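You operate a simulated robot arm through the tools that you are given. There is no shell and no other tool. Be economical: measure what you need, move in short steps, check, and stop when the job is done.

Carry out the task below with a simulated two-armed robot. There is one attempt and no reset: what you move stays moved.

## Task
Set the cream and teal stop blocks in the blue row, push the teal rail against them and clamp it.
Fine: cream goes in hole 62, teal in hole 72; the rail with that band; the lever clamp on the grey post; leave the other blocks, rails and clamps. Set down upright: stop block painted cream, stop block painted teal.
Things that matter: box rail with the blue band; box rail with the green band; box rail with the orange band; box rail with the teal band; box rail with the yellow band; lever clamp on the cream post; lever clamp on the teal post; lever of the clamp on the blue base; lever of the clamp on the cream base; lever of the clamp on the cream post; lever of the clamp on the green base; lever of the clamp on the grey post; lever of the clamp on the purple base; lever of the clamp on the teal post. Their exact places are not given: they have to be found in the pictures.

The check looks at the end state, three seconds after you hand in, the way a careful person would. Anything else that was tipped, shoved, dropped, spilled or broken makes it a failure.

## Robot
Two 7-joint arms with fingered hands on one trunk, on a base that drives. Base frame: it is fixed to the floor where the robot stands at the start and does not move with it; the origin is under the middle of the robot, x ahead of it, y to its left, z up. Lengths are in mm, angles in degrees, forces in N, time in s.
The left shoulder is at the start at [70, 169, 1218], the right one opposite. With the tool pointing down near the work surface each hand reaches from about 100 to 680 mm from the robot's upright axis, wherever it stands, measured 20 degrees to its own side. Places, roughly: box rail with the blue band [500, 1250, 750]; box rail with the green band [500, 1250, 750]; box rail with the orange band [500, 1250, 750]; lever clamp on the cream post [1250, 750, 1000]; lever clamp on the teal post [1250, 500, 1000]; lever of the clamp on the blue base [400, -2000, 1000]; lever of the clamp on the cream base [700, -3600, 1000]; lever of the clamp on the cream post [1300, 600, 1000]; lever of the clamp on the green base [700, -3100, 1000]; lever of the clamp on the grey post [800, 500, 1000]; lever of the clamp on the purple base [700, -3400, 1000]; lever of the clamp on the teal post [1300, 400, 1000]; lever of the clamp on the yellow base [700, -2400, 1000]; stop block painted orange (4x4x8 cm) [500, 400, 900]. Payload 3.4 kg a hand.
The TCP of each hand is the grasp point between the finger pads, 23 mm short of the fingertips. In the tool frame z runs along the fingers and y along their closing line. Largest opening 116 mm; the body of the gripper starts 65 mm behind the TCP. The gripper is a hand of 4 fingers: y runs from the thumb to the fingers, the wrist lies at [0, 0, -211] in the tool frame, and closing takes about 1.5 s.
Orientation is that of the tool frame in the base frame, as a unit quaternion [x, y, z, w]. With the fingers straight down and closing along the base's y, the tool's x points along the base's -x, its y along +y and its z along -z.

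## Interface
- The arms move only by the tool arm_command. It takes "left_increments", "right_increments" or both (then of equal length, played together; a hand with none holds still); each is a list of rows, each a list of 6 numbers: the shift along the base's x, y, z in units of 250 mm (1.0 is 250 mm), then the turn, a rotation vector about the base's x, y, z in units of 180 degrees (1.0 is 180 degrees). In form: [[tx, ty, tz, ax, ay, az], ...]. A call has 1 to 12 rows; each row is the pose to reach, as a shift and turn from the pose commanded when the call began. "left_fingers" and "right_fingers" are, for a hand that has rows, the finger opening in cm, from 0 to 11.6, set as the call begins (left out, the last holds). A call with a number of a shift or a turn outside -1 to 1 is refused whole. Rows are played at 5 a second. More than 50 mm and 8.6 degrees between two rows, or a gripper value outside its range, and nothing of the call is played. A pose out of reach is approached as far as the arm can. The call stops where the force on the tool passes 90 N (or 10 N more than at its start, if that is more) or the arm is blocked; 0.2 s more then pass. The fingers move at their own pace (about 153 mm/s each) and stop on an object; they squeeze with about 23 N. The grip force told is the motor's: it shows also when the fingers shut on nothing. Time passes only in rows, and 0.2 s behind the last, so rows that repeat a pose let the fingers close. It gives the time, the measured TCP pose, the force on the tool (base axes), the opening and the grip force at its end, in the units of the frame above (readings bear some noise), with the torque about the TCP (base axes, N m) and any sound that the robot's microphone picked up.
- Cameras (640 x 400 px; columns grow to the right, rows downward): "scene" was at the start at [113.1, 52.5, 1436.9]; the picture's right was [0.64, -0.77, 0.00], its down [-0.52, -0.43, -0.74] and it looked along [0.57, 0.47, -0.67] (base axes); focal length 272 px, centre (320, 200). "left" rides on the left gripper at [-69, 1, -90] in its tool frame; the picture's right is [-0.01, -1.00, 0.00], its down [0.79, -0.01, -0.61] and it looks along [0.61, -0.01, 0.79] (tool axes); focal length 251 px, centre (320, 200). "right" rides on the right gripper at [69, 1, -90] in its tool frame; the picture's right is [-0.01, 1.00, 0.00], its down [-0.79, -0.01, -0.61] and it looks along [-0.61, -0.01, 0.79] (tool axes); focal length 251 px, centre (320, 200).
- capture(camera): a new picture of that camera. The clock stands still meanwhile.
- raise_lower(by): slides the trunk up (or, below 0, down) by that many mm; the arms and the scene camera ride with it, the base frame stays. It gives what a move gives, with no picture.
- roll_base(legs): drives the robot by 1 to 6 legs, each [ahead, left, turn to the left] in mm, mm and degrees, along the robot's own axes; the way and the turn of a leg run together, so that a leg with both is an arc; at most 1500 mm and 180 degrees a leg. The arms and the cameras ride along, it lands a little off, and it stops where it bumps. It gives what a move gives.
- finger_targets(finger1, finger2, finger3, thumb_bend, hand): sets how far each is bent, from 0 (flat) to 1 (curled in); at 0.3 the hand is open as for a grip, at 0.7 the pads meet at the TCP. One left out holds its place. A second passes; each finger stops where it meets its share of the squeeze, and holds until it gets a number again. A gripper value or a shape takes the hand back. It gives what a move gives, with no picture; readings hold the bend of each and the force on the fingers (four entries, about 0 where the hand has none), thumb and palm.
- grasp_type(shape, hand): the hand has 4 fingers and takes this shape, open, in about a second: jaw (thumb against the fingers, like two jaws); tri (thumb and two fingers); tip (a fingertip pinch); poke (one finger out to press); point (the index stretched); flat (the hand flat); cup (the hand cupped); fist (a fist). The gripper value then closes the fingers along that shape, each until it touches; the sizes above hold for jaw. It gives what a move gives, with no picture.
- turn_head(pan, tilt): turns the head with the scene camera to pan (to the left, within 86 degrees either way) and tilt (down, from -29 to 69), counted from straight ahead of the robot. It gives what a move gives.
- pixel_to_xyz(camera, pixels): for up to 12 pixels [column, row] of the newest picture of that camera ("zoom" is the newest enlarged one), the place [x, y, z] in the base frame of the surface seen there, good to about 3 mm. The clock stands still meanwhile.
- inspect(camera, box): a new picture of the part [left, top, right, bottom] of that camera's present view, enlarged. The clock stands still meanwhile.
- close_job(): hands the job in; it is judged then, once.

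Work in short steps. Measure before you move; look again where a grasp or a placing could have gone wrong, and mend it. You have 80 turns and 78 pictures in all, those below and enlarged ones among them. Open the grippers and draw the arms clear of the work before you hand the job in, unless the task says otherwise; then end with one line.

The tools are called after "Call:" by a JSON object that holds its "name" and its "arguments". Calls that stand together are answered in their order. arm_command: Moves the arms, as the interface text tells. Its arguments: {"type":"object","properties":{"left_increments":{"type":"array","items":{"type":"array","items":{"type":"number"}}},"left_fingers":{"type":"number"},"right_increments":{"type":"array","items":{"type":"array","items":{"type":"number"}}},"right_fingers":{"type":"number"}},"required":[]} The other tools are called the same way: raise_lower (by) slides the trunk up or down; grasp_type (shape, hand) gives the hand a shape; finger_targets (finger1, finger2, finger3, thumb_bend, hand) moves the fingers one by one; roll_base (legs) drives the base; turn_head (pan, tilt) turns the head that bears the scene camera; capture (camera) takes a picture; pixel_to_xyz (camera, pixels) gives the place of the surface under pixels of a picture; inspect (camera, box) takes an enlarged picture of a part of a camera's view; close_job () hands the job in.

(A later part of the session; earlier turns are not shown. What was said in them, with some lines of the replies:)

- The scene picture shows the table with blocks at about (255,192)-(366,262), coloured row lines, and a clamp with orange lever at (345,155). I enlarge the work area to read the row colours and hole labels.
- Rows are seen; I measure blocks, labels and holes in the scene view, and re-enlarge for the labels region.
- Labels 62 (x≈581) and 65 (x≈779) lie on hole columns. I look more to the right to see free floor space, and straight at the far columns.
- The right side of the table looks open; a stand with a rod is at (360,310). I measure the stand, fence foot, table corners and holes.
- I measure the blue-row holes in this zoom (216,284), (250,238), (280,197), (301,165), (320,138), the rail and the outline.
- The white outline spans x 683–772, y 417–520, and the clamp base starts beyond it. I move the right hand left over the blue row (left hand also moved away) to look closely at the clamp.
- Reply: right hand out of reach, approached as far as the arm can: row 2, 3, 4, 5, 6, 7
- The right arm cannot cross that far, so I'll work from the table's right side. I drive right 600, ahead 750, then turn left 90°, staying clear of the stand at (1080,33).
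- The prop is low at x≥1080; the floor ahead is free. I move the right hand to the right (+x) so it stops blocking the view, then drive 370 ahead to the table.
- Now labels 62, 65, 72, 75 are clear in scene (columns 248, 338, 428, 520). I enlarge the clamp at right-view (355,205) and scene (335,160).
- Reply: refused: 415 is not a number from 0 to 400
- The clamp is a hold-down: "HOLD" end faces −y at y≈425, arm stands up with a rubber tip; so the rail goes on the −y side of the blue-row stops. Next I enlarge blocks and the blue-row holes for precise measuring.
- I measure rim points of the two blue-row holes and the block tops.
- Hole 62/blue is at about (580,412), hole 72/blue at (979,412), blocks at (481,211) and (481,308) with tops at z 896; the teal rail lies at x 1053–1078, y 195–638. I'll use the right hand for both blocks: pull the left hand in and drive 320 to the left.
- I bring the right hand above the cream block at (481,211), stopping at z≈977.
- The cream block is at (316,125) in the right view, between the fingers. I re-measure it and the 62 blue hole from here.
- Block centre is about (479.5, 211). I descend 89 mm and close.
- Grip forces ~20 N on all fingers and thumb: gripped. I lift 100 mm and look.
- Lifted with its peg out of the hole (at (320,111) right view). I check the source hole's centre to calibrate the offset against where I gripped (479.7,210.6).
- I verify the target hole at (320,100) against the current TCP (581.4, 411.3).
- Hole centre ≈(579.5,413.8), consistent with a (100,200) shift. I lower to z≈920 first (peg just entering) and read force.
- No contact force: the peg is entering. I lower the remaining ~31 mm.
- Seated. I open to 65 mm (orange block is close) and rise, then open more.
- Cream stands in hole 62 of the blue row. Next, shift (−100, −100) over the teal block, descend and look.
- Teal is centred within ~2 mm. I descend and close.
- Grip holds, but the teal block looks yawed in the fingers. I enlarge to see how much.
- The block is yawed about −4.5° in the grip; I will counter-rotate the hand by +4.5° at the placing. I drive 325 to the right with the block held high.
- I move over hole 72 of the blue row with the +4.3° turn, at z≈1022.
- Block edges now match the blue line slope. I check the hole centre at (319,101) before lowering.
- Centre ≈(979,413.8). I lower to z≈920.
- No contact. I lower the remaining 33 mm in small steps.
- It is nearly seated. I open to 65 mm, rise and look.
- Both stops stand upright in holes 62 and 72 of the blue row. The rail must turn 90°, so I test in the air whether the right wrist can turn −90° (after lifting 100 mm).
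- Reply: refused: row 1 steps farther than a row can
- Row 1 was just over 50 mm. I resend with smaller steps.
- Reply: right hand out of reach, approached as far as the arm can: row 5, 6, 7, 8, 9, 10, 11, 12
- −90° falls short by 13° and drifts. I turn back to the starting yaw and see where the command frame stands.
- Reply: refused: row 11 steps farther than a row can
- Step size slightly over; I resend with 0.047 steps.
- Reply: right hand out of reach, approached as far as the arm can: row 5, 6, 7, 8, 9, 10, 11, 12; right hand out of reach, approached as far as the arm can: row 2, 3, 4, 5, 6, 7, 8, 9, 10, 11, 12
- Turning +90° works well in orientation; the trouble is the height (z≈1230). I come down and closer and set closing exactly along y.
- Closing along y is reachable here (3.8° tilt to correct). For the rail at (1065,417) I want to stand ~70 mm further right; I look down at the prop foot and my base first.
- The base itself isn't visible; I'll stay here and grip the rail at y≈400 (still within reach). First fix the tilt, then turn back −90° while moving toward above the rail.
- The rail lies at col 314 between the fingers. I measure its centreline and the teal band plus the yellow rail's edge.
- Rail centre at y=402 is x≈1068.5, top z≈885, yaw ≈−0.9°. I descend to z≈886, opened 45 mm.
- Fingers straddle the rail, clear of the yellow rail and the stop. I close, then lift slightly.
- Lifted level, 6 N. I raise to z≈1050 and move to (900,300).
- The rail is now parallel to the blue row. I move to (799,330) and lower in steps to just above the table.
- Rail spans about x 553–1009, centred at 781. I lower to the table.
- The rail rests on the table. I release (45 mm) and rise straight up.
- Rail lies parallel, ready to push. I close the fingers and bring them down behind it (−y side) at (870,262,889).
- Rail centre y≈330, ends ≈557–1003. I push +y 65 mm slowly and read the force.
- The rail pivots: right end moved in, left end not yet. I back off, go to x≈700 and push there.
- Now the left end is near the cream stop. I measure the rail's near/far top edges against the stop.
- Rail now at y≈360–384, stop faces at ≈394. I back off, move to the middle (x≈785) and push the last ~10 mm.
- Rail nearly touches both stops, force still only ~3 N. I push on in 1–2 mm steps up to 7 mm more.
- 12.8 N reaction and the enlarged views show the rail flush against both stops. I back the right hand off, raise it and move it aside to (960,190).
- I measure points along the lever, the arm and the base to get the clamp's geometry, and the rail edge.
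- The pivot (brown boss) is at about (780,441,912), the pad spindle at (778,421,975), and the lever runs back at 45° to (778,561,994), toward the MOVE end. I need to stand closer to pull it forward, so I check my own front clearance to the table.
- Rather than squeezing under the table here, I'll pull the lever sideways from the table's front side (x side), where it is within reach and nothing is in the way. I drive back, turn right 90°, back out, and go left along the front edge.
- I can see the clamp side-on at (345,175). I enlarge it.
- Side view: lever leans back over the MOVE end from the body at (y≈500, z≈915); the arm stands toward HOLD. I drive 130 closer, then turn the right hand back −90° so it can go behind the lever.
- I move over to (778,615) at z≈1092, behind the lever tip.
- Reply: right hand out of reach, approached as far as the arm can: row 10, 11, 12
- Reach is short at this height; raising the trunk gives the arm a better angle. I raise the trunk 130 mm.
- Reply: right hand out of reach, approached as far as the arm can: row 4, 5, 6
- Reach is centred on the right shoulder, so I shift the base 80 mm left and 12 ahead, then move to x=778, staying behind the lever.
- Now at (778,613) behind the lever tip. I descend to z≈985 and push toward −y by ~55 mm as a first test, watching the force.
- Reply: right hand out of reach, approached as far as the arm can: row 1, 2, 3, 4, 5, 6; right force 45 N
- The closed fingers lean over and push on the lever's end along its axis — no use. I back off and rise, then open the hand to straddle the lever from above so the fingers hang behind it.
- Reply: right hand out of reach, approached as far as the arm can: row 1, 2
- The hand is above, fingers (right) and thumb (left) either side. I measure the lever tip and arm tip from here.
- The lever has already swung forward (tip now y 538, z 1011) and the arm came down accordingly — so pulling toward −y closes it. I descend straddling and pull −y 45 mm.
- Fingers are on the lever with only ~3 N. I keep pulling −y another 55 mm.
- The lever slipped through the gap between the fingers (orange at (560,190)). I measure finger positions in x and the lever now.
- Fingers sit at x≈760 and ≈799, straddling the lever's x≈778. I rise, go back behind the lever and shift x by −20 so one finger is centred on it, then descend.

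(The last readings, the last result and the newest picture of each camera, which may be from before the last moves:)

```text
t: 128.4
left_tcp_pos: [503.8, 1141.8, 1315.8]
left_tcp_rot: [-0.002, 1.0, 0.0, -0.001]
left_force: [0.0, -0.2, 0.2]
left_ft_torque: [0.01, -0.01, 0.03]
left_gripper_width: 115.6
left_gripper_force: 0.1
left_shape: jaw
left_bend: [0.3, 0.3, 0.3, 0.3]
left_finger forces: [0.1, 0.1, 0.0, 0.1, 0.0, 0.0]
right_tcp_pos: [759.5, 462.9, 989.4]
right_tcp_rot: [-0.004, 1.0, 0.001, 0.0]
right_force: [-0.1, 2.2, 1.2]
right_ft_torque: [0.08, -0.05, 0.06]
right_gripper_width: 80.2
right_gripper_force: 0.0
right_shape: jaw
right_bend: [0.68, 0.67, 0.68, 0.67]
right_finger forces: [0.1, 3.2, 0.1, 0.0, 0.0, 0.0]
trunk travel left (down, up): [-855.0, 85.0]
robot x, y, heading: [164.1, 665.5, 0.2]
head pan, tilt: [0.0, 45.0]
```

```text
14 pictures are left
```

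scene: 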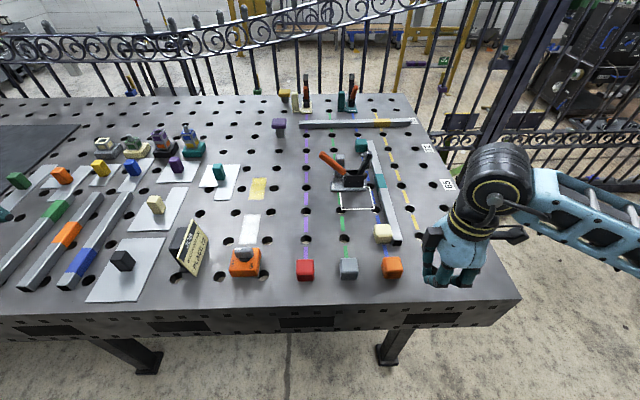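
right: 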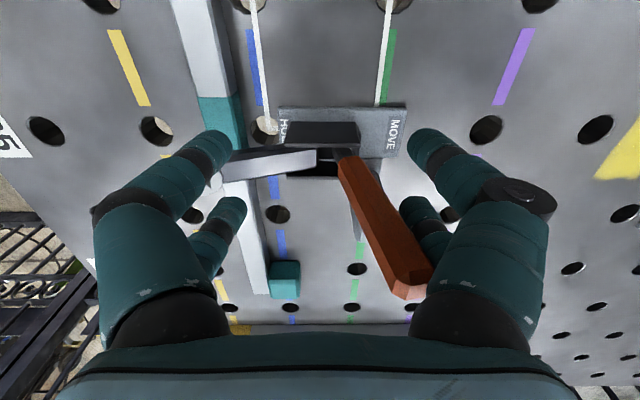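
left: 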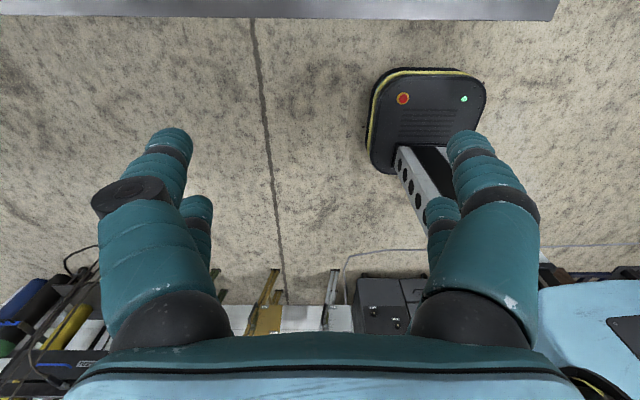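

The far finger now bears on the lever's back. I pull −y another 60 mm.

Call:
{"name": "arm_command", "arguments": {"right_increments": [[0, -0.04, 0.01, 0, 0, 0], [0, -0.08, 0.02, 0, 0, 0], [0, -0.12, 0.02, 0, 0, 0], [0, -0.16, 0.02, 0, 0, 0], [0, -0.2, 0.02, 0, 0, 0], [0, -0.24, 0.02, 0, 0, 0], [0, -0.24, 0.02, 0, 0, 0]]}}

Call:
{"name": "capture", "arguments": {"camera": "right"}}

```text
t: 130.0
left_tcp_pos: [505.8, 1144.9, 1313.8]
left_tcp_rot: [-0.003, 1.0, 0.0, 0.001]
left_force: [0.0, 0.4, 0.5]
left_ft_torque: [0.0, 0.01, -0.01]
left_gripper_width: 115.9
left_gripper_force: 0.1
left_shape: jaw
left_bend: [0.3, 0.3, 0.3, 0.3]
left_finger forces: [0.1, 0.0, 0.1, 0.1, 0.1, 0.0]
right_tcp_pos: [759.9, 405.0, 993.6]
right_tcp_rot: [-0.004, 1.0, -0.001, -0.001]
right_force: [1.9, 9.7, -1.4]
right_ft_torque: [-0.04, 0.07, 0.11]
right_gripper_width: 82.4
right_gripper_force: 0.1
right_shape: jaw
right_bend: [0.68, 0.55, 0.68, 0.67]
right_finger forces: [0.1, 9.3, 0.0, 0.0, 0.1, 0.0]
trunk travel left (down, up): [-855.0, 85.0]
robot x, y, heading: [163.9, 662.2, 0.1]
head pan, tilt: [0.0, 45.0]
```

```text
13 pictures are left
```

right: 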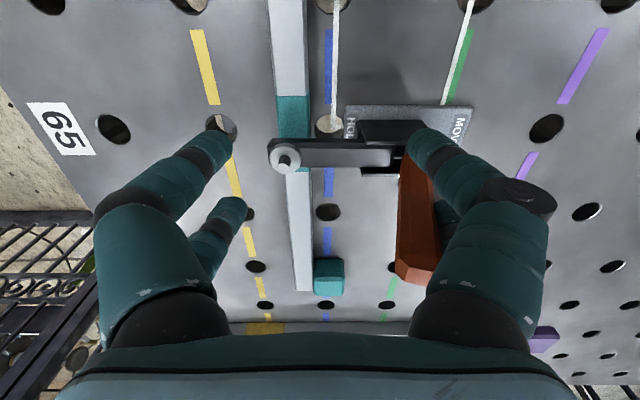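

The arm is now over the rail and force rises to ~10 N. I measure lever tip and arm height.

Call:
{"name": "pixel_to_xyz", "arguments": {"camera": "right", "pixels": [[415, 270], [410, 200], [286, 155], [320, 152], [370, 150], [295, 120], [330, 265], [400, 240]]}}

Call:
{"name": "inspect", "arguments": {"camera": "right", "box": [240, 80, 460, 300]}}

```text
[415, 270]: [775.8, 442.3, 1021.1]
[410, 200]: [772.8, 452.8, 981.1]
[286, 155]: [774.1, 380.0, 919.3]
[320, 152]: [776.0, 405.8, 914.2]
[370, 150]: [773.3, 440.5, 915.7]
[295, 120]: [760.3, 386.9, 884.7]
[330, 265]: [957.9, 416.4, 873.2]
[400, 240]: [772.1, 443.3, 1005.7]
```

```text
1.82 times, centred on (350, 190) of right
```

zoom: 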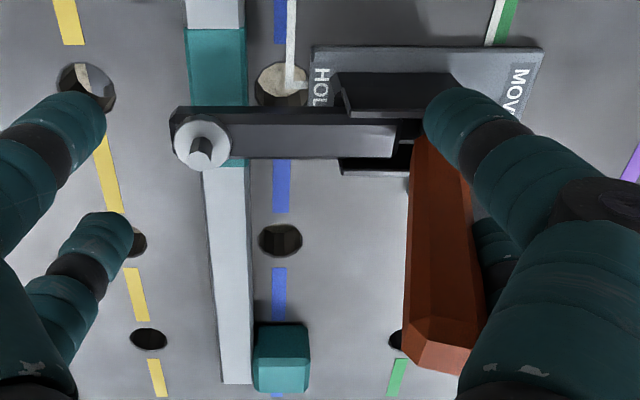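

Arm is horizontal with the pad at y≈380 over the rail. I pull further to lock it over centre, listening for a click.

Call:
{"name": "arm_command", "arguments": {"right_increments": [[0, -0.04, 0, 0, 0, 0], [0, -0.08, 0, 0, 0, 0], [0, -0.12, 0, 0, 0, 0], [0, -0.16, 0, 0, 0, 0], [0, -0.2, 0, 0, 0, 0], [0, -0.2, 0, 0, 0, 0]]}}

Call:
{"name": "inspect", "arguments": {"camera": "right", "box": [240, 80, 560, 300]}}

```text
t: 131.3
left_tcp_pos: [499.6, 1155.0, 1314.2]
left_tcp_rot: [-0.009, 1.0, -0.003, 0.001]
left_force: [0.0, -1.0, 1.6]
left_ft_torque: [0.02, -0.03, 0.04]
left_gripper_width: 115.8
left_gripper_force: 0.1
left_shape: jaw
left_bend: [0.3, 0.3, 0.3, 0.3]
left_finger forces: [0.0, 0.0, 0.0, 0.0, 0.0, 0.0]
right_tcp_pos: [762.9, 390.3, 997.2]
right_tcp_rot: [-0.025, 1.0, 0.012, 0.0]
right_force: [4.1, 59.3, -1.1]
right_ft_torque: [-1.51, 0.13, 0.68]
right_gripper_width: 83.8
right_gripper_force: 0.1
right_shape: jaw
right_bend: [0.67, 0.44, 0.67, 0.67]
right_finger forces: [0.0, 55.4, 0.0, 0.0, 0.0, 0.1]
trunk travel left (down, up): [-855.0, 85.0]
robot x, y, heading: [163.9, 664.4, 0.9]
head pan, tilt: [0.0, 45.0]
stopped in row 6 (right hand): the force on the tool passed its limit (the readings are from after the stop); the commanded pose is now the measured one
```

```text
1.82 times, centred on (400, 190) of right
```

zoom: 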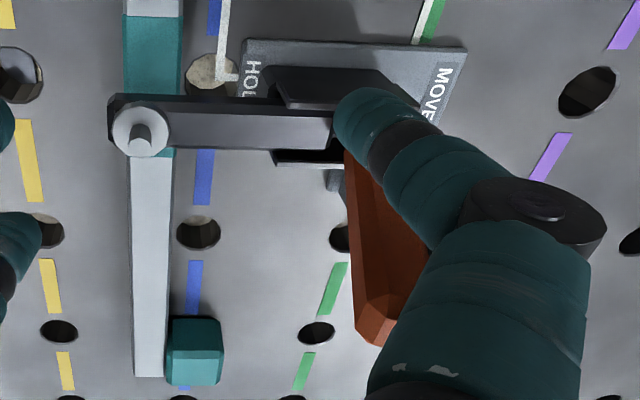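

Force hit the limit: the lever is at its end stop. I ease off +y, and rise clear.

Call:
{"name": "arm_command", "arguments": {"right_increments": [[0, 0.06, 0, 0, 0, 0], [0, 0.12, 0, 0, 0, 0], [0, 0.2, 0, 0, 0, 0], [0, 0.2, 0.15, 0, 0, 0], [0, 0.2, 0.3, 0, 0, 0], [0, 0.2, 0.42, 0, 0, 0], [-0.15, 0.2, 0.45, 0, 0, 0], [-0.15, 0.2, 0.45, 0, 0, 0]]}}

Call:
{"name": "capture", "arguments": {"camera": "right"}}

Call:
{"name": "pixel_to_xyz", "arguments": {"camera": "right", "pixels": [[265, 105], [290, 90], [220, 95], [250, 88]]}}

```text
t: 133.1
left_tcp_pos: [501.1, 1143.7, 1315.9]
left_tcp_rot: [-0.005, 1.0, 0.001, 0.0]
left_force: [0.7, -0.2, -0.3]
left_ft_torque: [0.02, 0.01, 0.0]
left_gripper_width: 116.0
left_gripper_force: 0.0
left_shape: jaw
left_bend: [0.3, 0.3, 0.3, 0.3]
left_finger forces: [0.0, 0.1, 0.2, 0.1, 0.0, 0.0]
right_tcp_pos: [723.4, 420.6, 1103.9]
right_tcp_rot: [-0.014, 1.0, 0.009, -0.001]
right_force: [0.5, -0.3, -0.3]
right_ft_torque: [-0.02, -0.01, 0.01]
right_gripper_width: 79.9
right_gripper_force: 0.1
right_shape: jaw
right_bend: [0.67, 0.67, 0.67, 0.67]
right_finger forces: [0.1, 0.0, 0.0, 0.0, 0.0, 0.1]
trunk travel left (down, up): [-855.0, 85.0]
robot x, y, heading: [162.8, 672.0, 0.4]
head pan, tilt: [0.0, 45.0]
```

```text
10 pictures are left
```

right: 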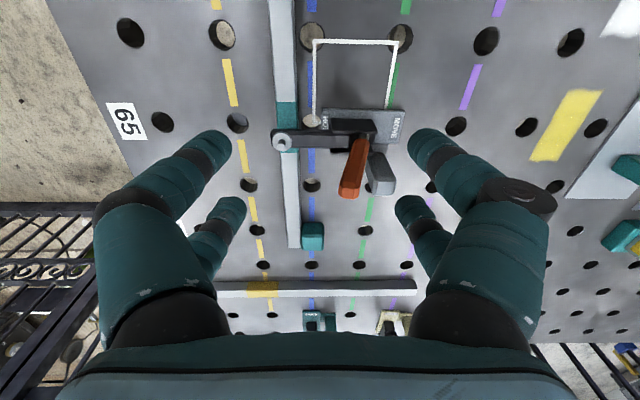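

```text
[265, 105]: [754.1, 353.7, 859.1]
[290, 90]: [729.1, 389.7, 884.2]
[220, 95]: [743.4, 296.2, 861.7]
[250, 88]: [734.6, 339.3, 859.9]
```

Lever stays up and the arm stays down on the rail at (290,140). I withdraw the right hand toward me and look with the scene camera.

Call:
{"name": "arm_command", "arguments": {"right_increments": [[-0.18, -0.05, 0.05, 0, 0, 0], [-0.36, -0.1, 0.1, 0, 0, 0], [-0.54, -0.15, 0.15, 0, 0, 0], [-0.72, -0.2, 0.2, 0, 0, 0], [-0.9, -0.25, 0.25, 0, 0, 0], [-1, -0.3, 0.3, 0, 0, 0], [-1, -0.3, 0.3, 0, 0, 0]], "right_fingers": 11}}

Call:
{"name": "capture", "arguments": {"camera": "scene"}}

Call:
{"name": "inspect", "arguments": {"camera": "scene", "box": [330, 140, 450, 260]}}

```text
t: 134.7
left_tcp_pos: [503.2, 1145.6, 1316.0]
left_tcp_rot: [-0.006, 1.0, 0.0, -0.001]
left_force: [0.0, 0.4, 0.4]
left_ft_torque: [0.02, 0.01, 0.0]
left_gripper_width: 115.9
left_gripper_force: 0.0
left_shape: jaw
left_bend: [0.3, 0.3, 0.3, 0.3]
left_finger forces: [0.0, 0.1, 0.1, 0.0, 0.0, 0.0]
right_tcp_pos: [471.6, 345.7, 1182.7]
right_tcp_rot: [-0.016, 1.0, 0.008, -0.002]
right_force: [-0.3, 0.5, 0.3]
right_ft_torque: [-0.01, 0.0, -0.01]
right_gripper_width: 110.0
right_gripper_force: 0.1
right_shape: jaw
right_bend: [0.4, 0.4, 0.4, 0.4]
right_finger forces: [0.0, 0.0, 0.0, 0.0, 0.1, 0.0]
trunk travel left (down, up): [-855.0, 85.0]
robot x, y, heading: [161.0, 666.8, 0.9]
head pan, tilt: [0.0, 45.0]
```

```text
9 pictures are left
```

scene: 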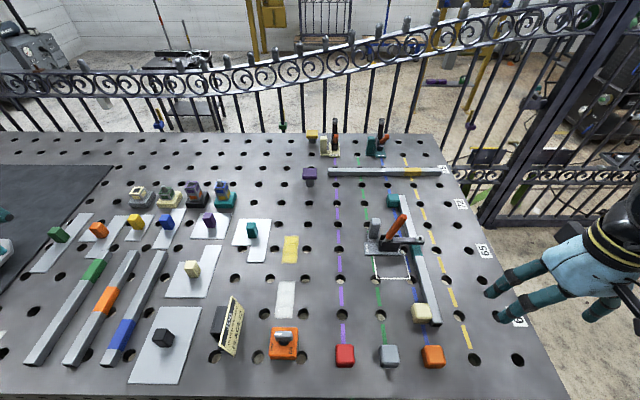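

```text
3.33 times, centred on (390, 200) of scene
```

zoom: 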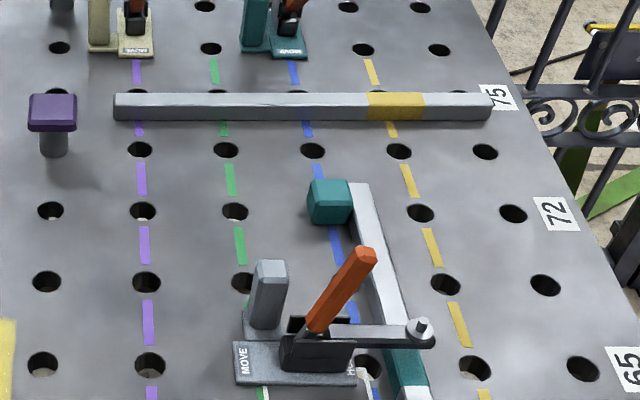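

Lever leans to HOLD, arm pressed on the rail. I enlarge the clamp pad and both stops to confirm contact.

Call:
{"name": "inspect", "arguments": {"camera": "scene", "box": [370, 180, 450, 240]}}

Call:
{"name": "inspect", "arguments": {"camera": "scene", "box": [380, 270, 460, 340]}}

Call:
{"name": "pixel_to_xyz", "arguments": {"camera": "scene", "pixels": [[399, 197], [407, 197], [432, 312], [412, 240], [420, 250], [421, 262], [427, 290], [421, 312]]}}

```text
6.67 times, centred on (410, 210) of scene
```

zoom: 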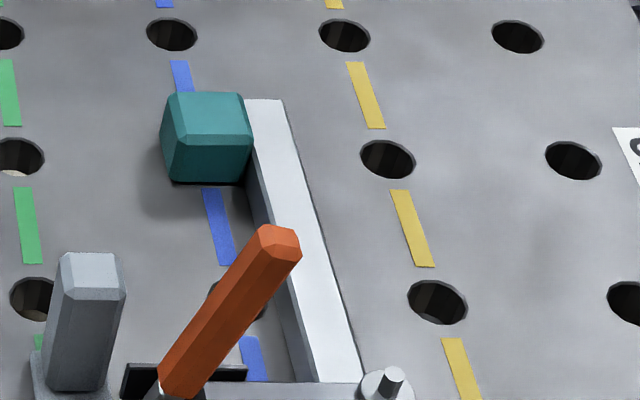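

```text
5.71 times, centred on (420, 305) of scene
```

zoom: 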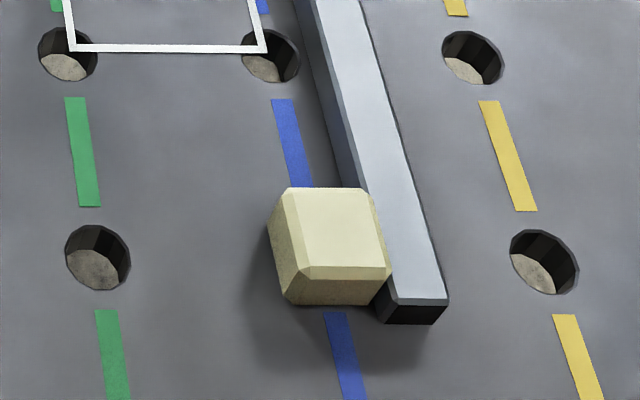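

```text
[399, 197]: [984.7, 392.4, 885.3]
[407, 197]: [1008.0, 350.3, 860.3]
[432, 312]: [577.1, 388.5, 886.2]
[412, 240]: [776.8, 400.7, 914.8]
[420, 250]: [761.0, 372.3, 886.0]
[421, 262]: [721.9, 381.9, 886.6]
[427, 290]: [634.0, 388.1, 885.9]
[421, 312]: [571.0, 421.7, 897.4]
```

Contact looks good at cream; under the teal block there is a dark line at (205,185). I compare block top heights, including tilt, from this view.

Call:
{"name": "pixel_to_xyz", "arguments": {"camera": "scene", "pixels": [[392.8, 197.3], [388.5, 194.5], [398, 194.5], [390, 199.5], [398, 199.5], [422.6, 311], [417, 306], [427, 306], [419, 315], [428, 315], [433, 352], [392.5, 204]]}}

Call:
{"name": "inspect", "arguments": {"camera": "scene", "box": [378, 185, 408, 215]}}

```text
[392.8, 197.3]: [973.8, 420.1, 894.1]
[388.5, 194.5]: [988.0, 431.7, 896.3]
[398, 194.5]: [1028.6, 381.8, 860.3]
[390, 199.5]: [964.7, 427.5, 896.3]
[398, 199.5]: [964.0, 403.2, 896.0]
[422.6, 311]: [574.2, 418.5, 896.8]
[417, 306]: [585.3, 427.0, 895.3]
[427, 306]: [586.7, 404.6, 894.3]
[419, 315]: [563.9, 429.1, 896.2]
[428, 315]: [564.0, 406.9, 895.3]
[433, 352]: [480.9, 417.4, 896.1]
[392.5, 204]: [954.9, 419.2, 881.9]
```

```text
13.33 times, centred on (393, 200) of scene
```

zoom: 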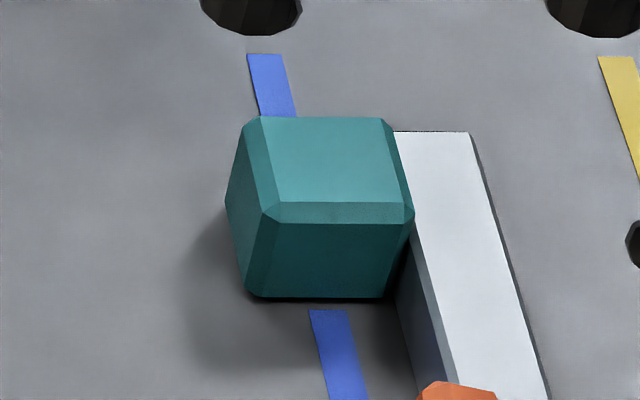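

Both tops are level at z≈896, upright and seated. One more look from the right-hand camera along the rail/stop faces.

Call:
{"name": "capture", "arguments": {"camera": "right"}}

Call:
{"name": "inspect", "arguments": {"camera": "right", "box": [220, 40, 400, 240]}}

```text
4 pictures are left
```

right: 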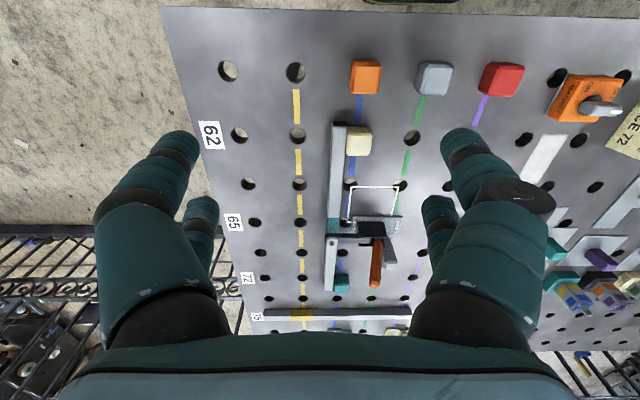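

```text
2.00 times, centred on (310, 140) of right
```

zoom: 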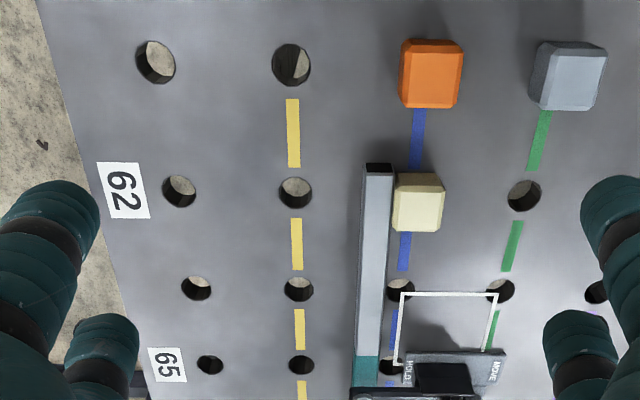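

The rail lies flush against both stops, with the clamp down on it. I back the robot away 250 mm so both arms are clear of the work.

Call:
{"name": "roll_base", "arguments": {"legs": [[-250, 0, 0]]}}

Call:
{"name": "capture", "arguments": {"camera": "scene"}}

```text
t: 136.5
left_tcp_pos: [251.9, 1142.7, 1315.3]
left_tcp_rot: [-0.005, 1.0, 0.0, -0.001]
left_force: [0.0, 0.6, -0.2]
left_ft_torque: [-0.01, 0.02, -0.03]
left_gripper_width: 116.0
left_gripper_force: 0.0
left_shape: jaw
left_bend: [0.3, 0.3, 0.3, 0.3]
left_finger forces: [0.0, 0.0, 0.0, 0.1, 0.0, 0.0]
right_tcp_pos: [223.2, 342.9, 1182.2]
right_tcp_rot: [-0.015, 1.0, 0.009, -0.003]
right_force: [0.0, -0.6, 0.6]
right_ft_torque: [0.0, -0.01, -0.02]
right_gripper_width: 109.8
right_gripper_force: 0.0
right_shape: jaw
right_bend: [0.4, 0.4, 0.4, 0.4]
right_finger forces: [0.0, 0.0, 0.0, 0.1, 0.0, 0.0]
trunk travel left (down, up): [-855.0, 85.0]
robot x, y, heading: [-90.9, 663.1, 0.8]
head pan, tilt: [0.0, 45.0]
```

```text
2 pictures are left
5 turns are left
```

scene: 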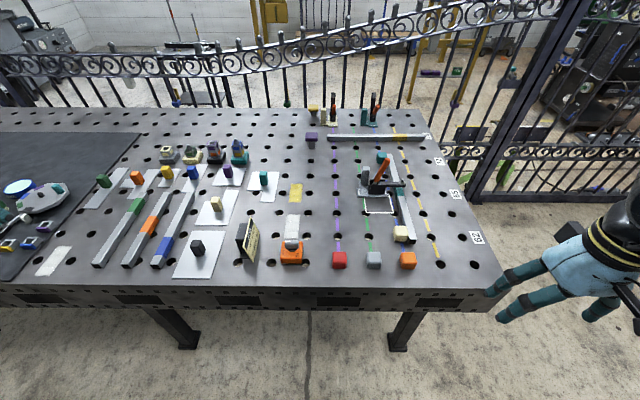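

Everything is in place and undisturbed; grippers are open and clear. I hand in.

Call:
{"name": "close_job", "arguments": {}}

```text
The job is handed in.
```

The cream block is upright in hole 62 and the teal block in hole 72 of the blue row; the teal rail is pushed against both and held by the grey-post clamp, and the job is handed in. A card on the table read "BLOCK ORANGE PLACE 72"; I followed your instruction (teal in 72) instead.
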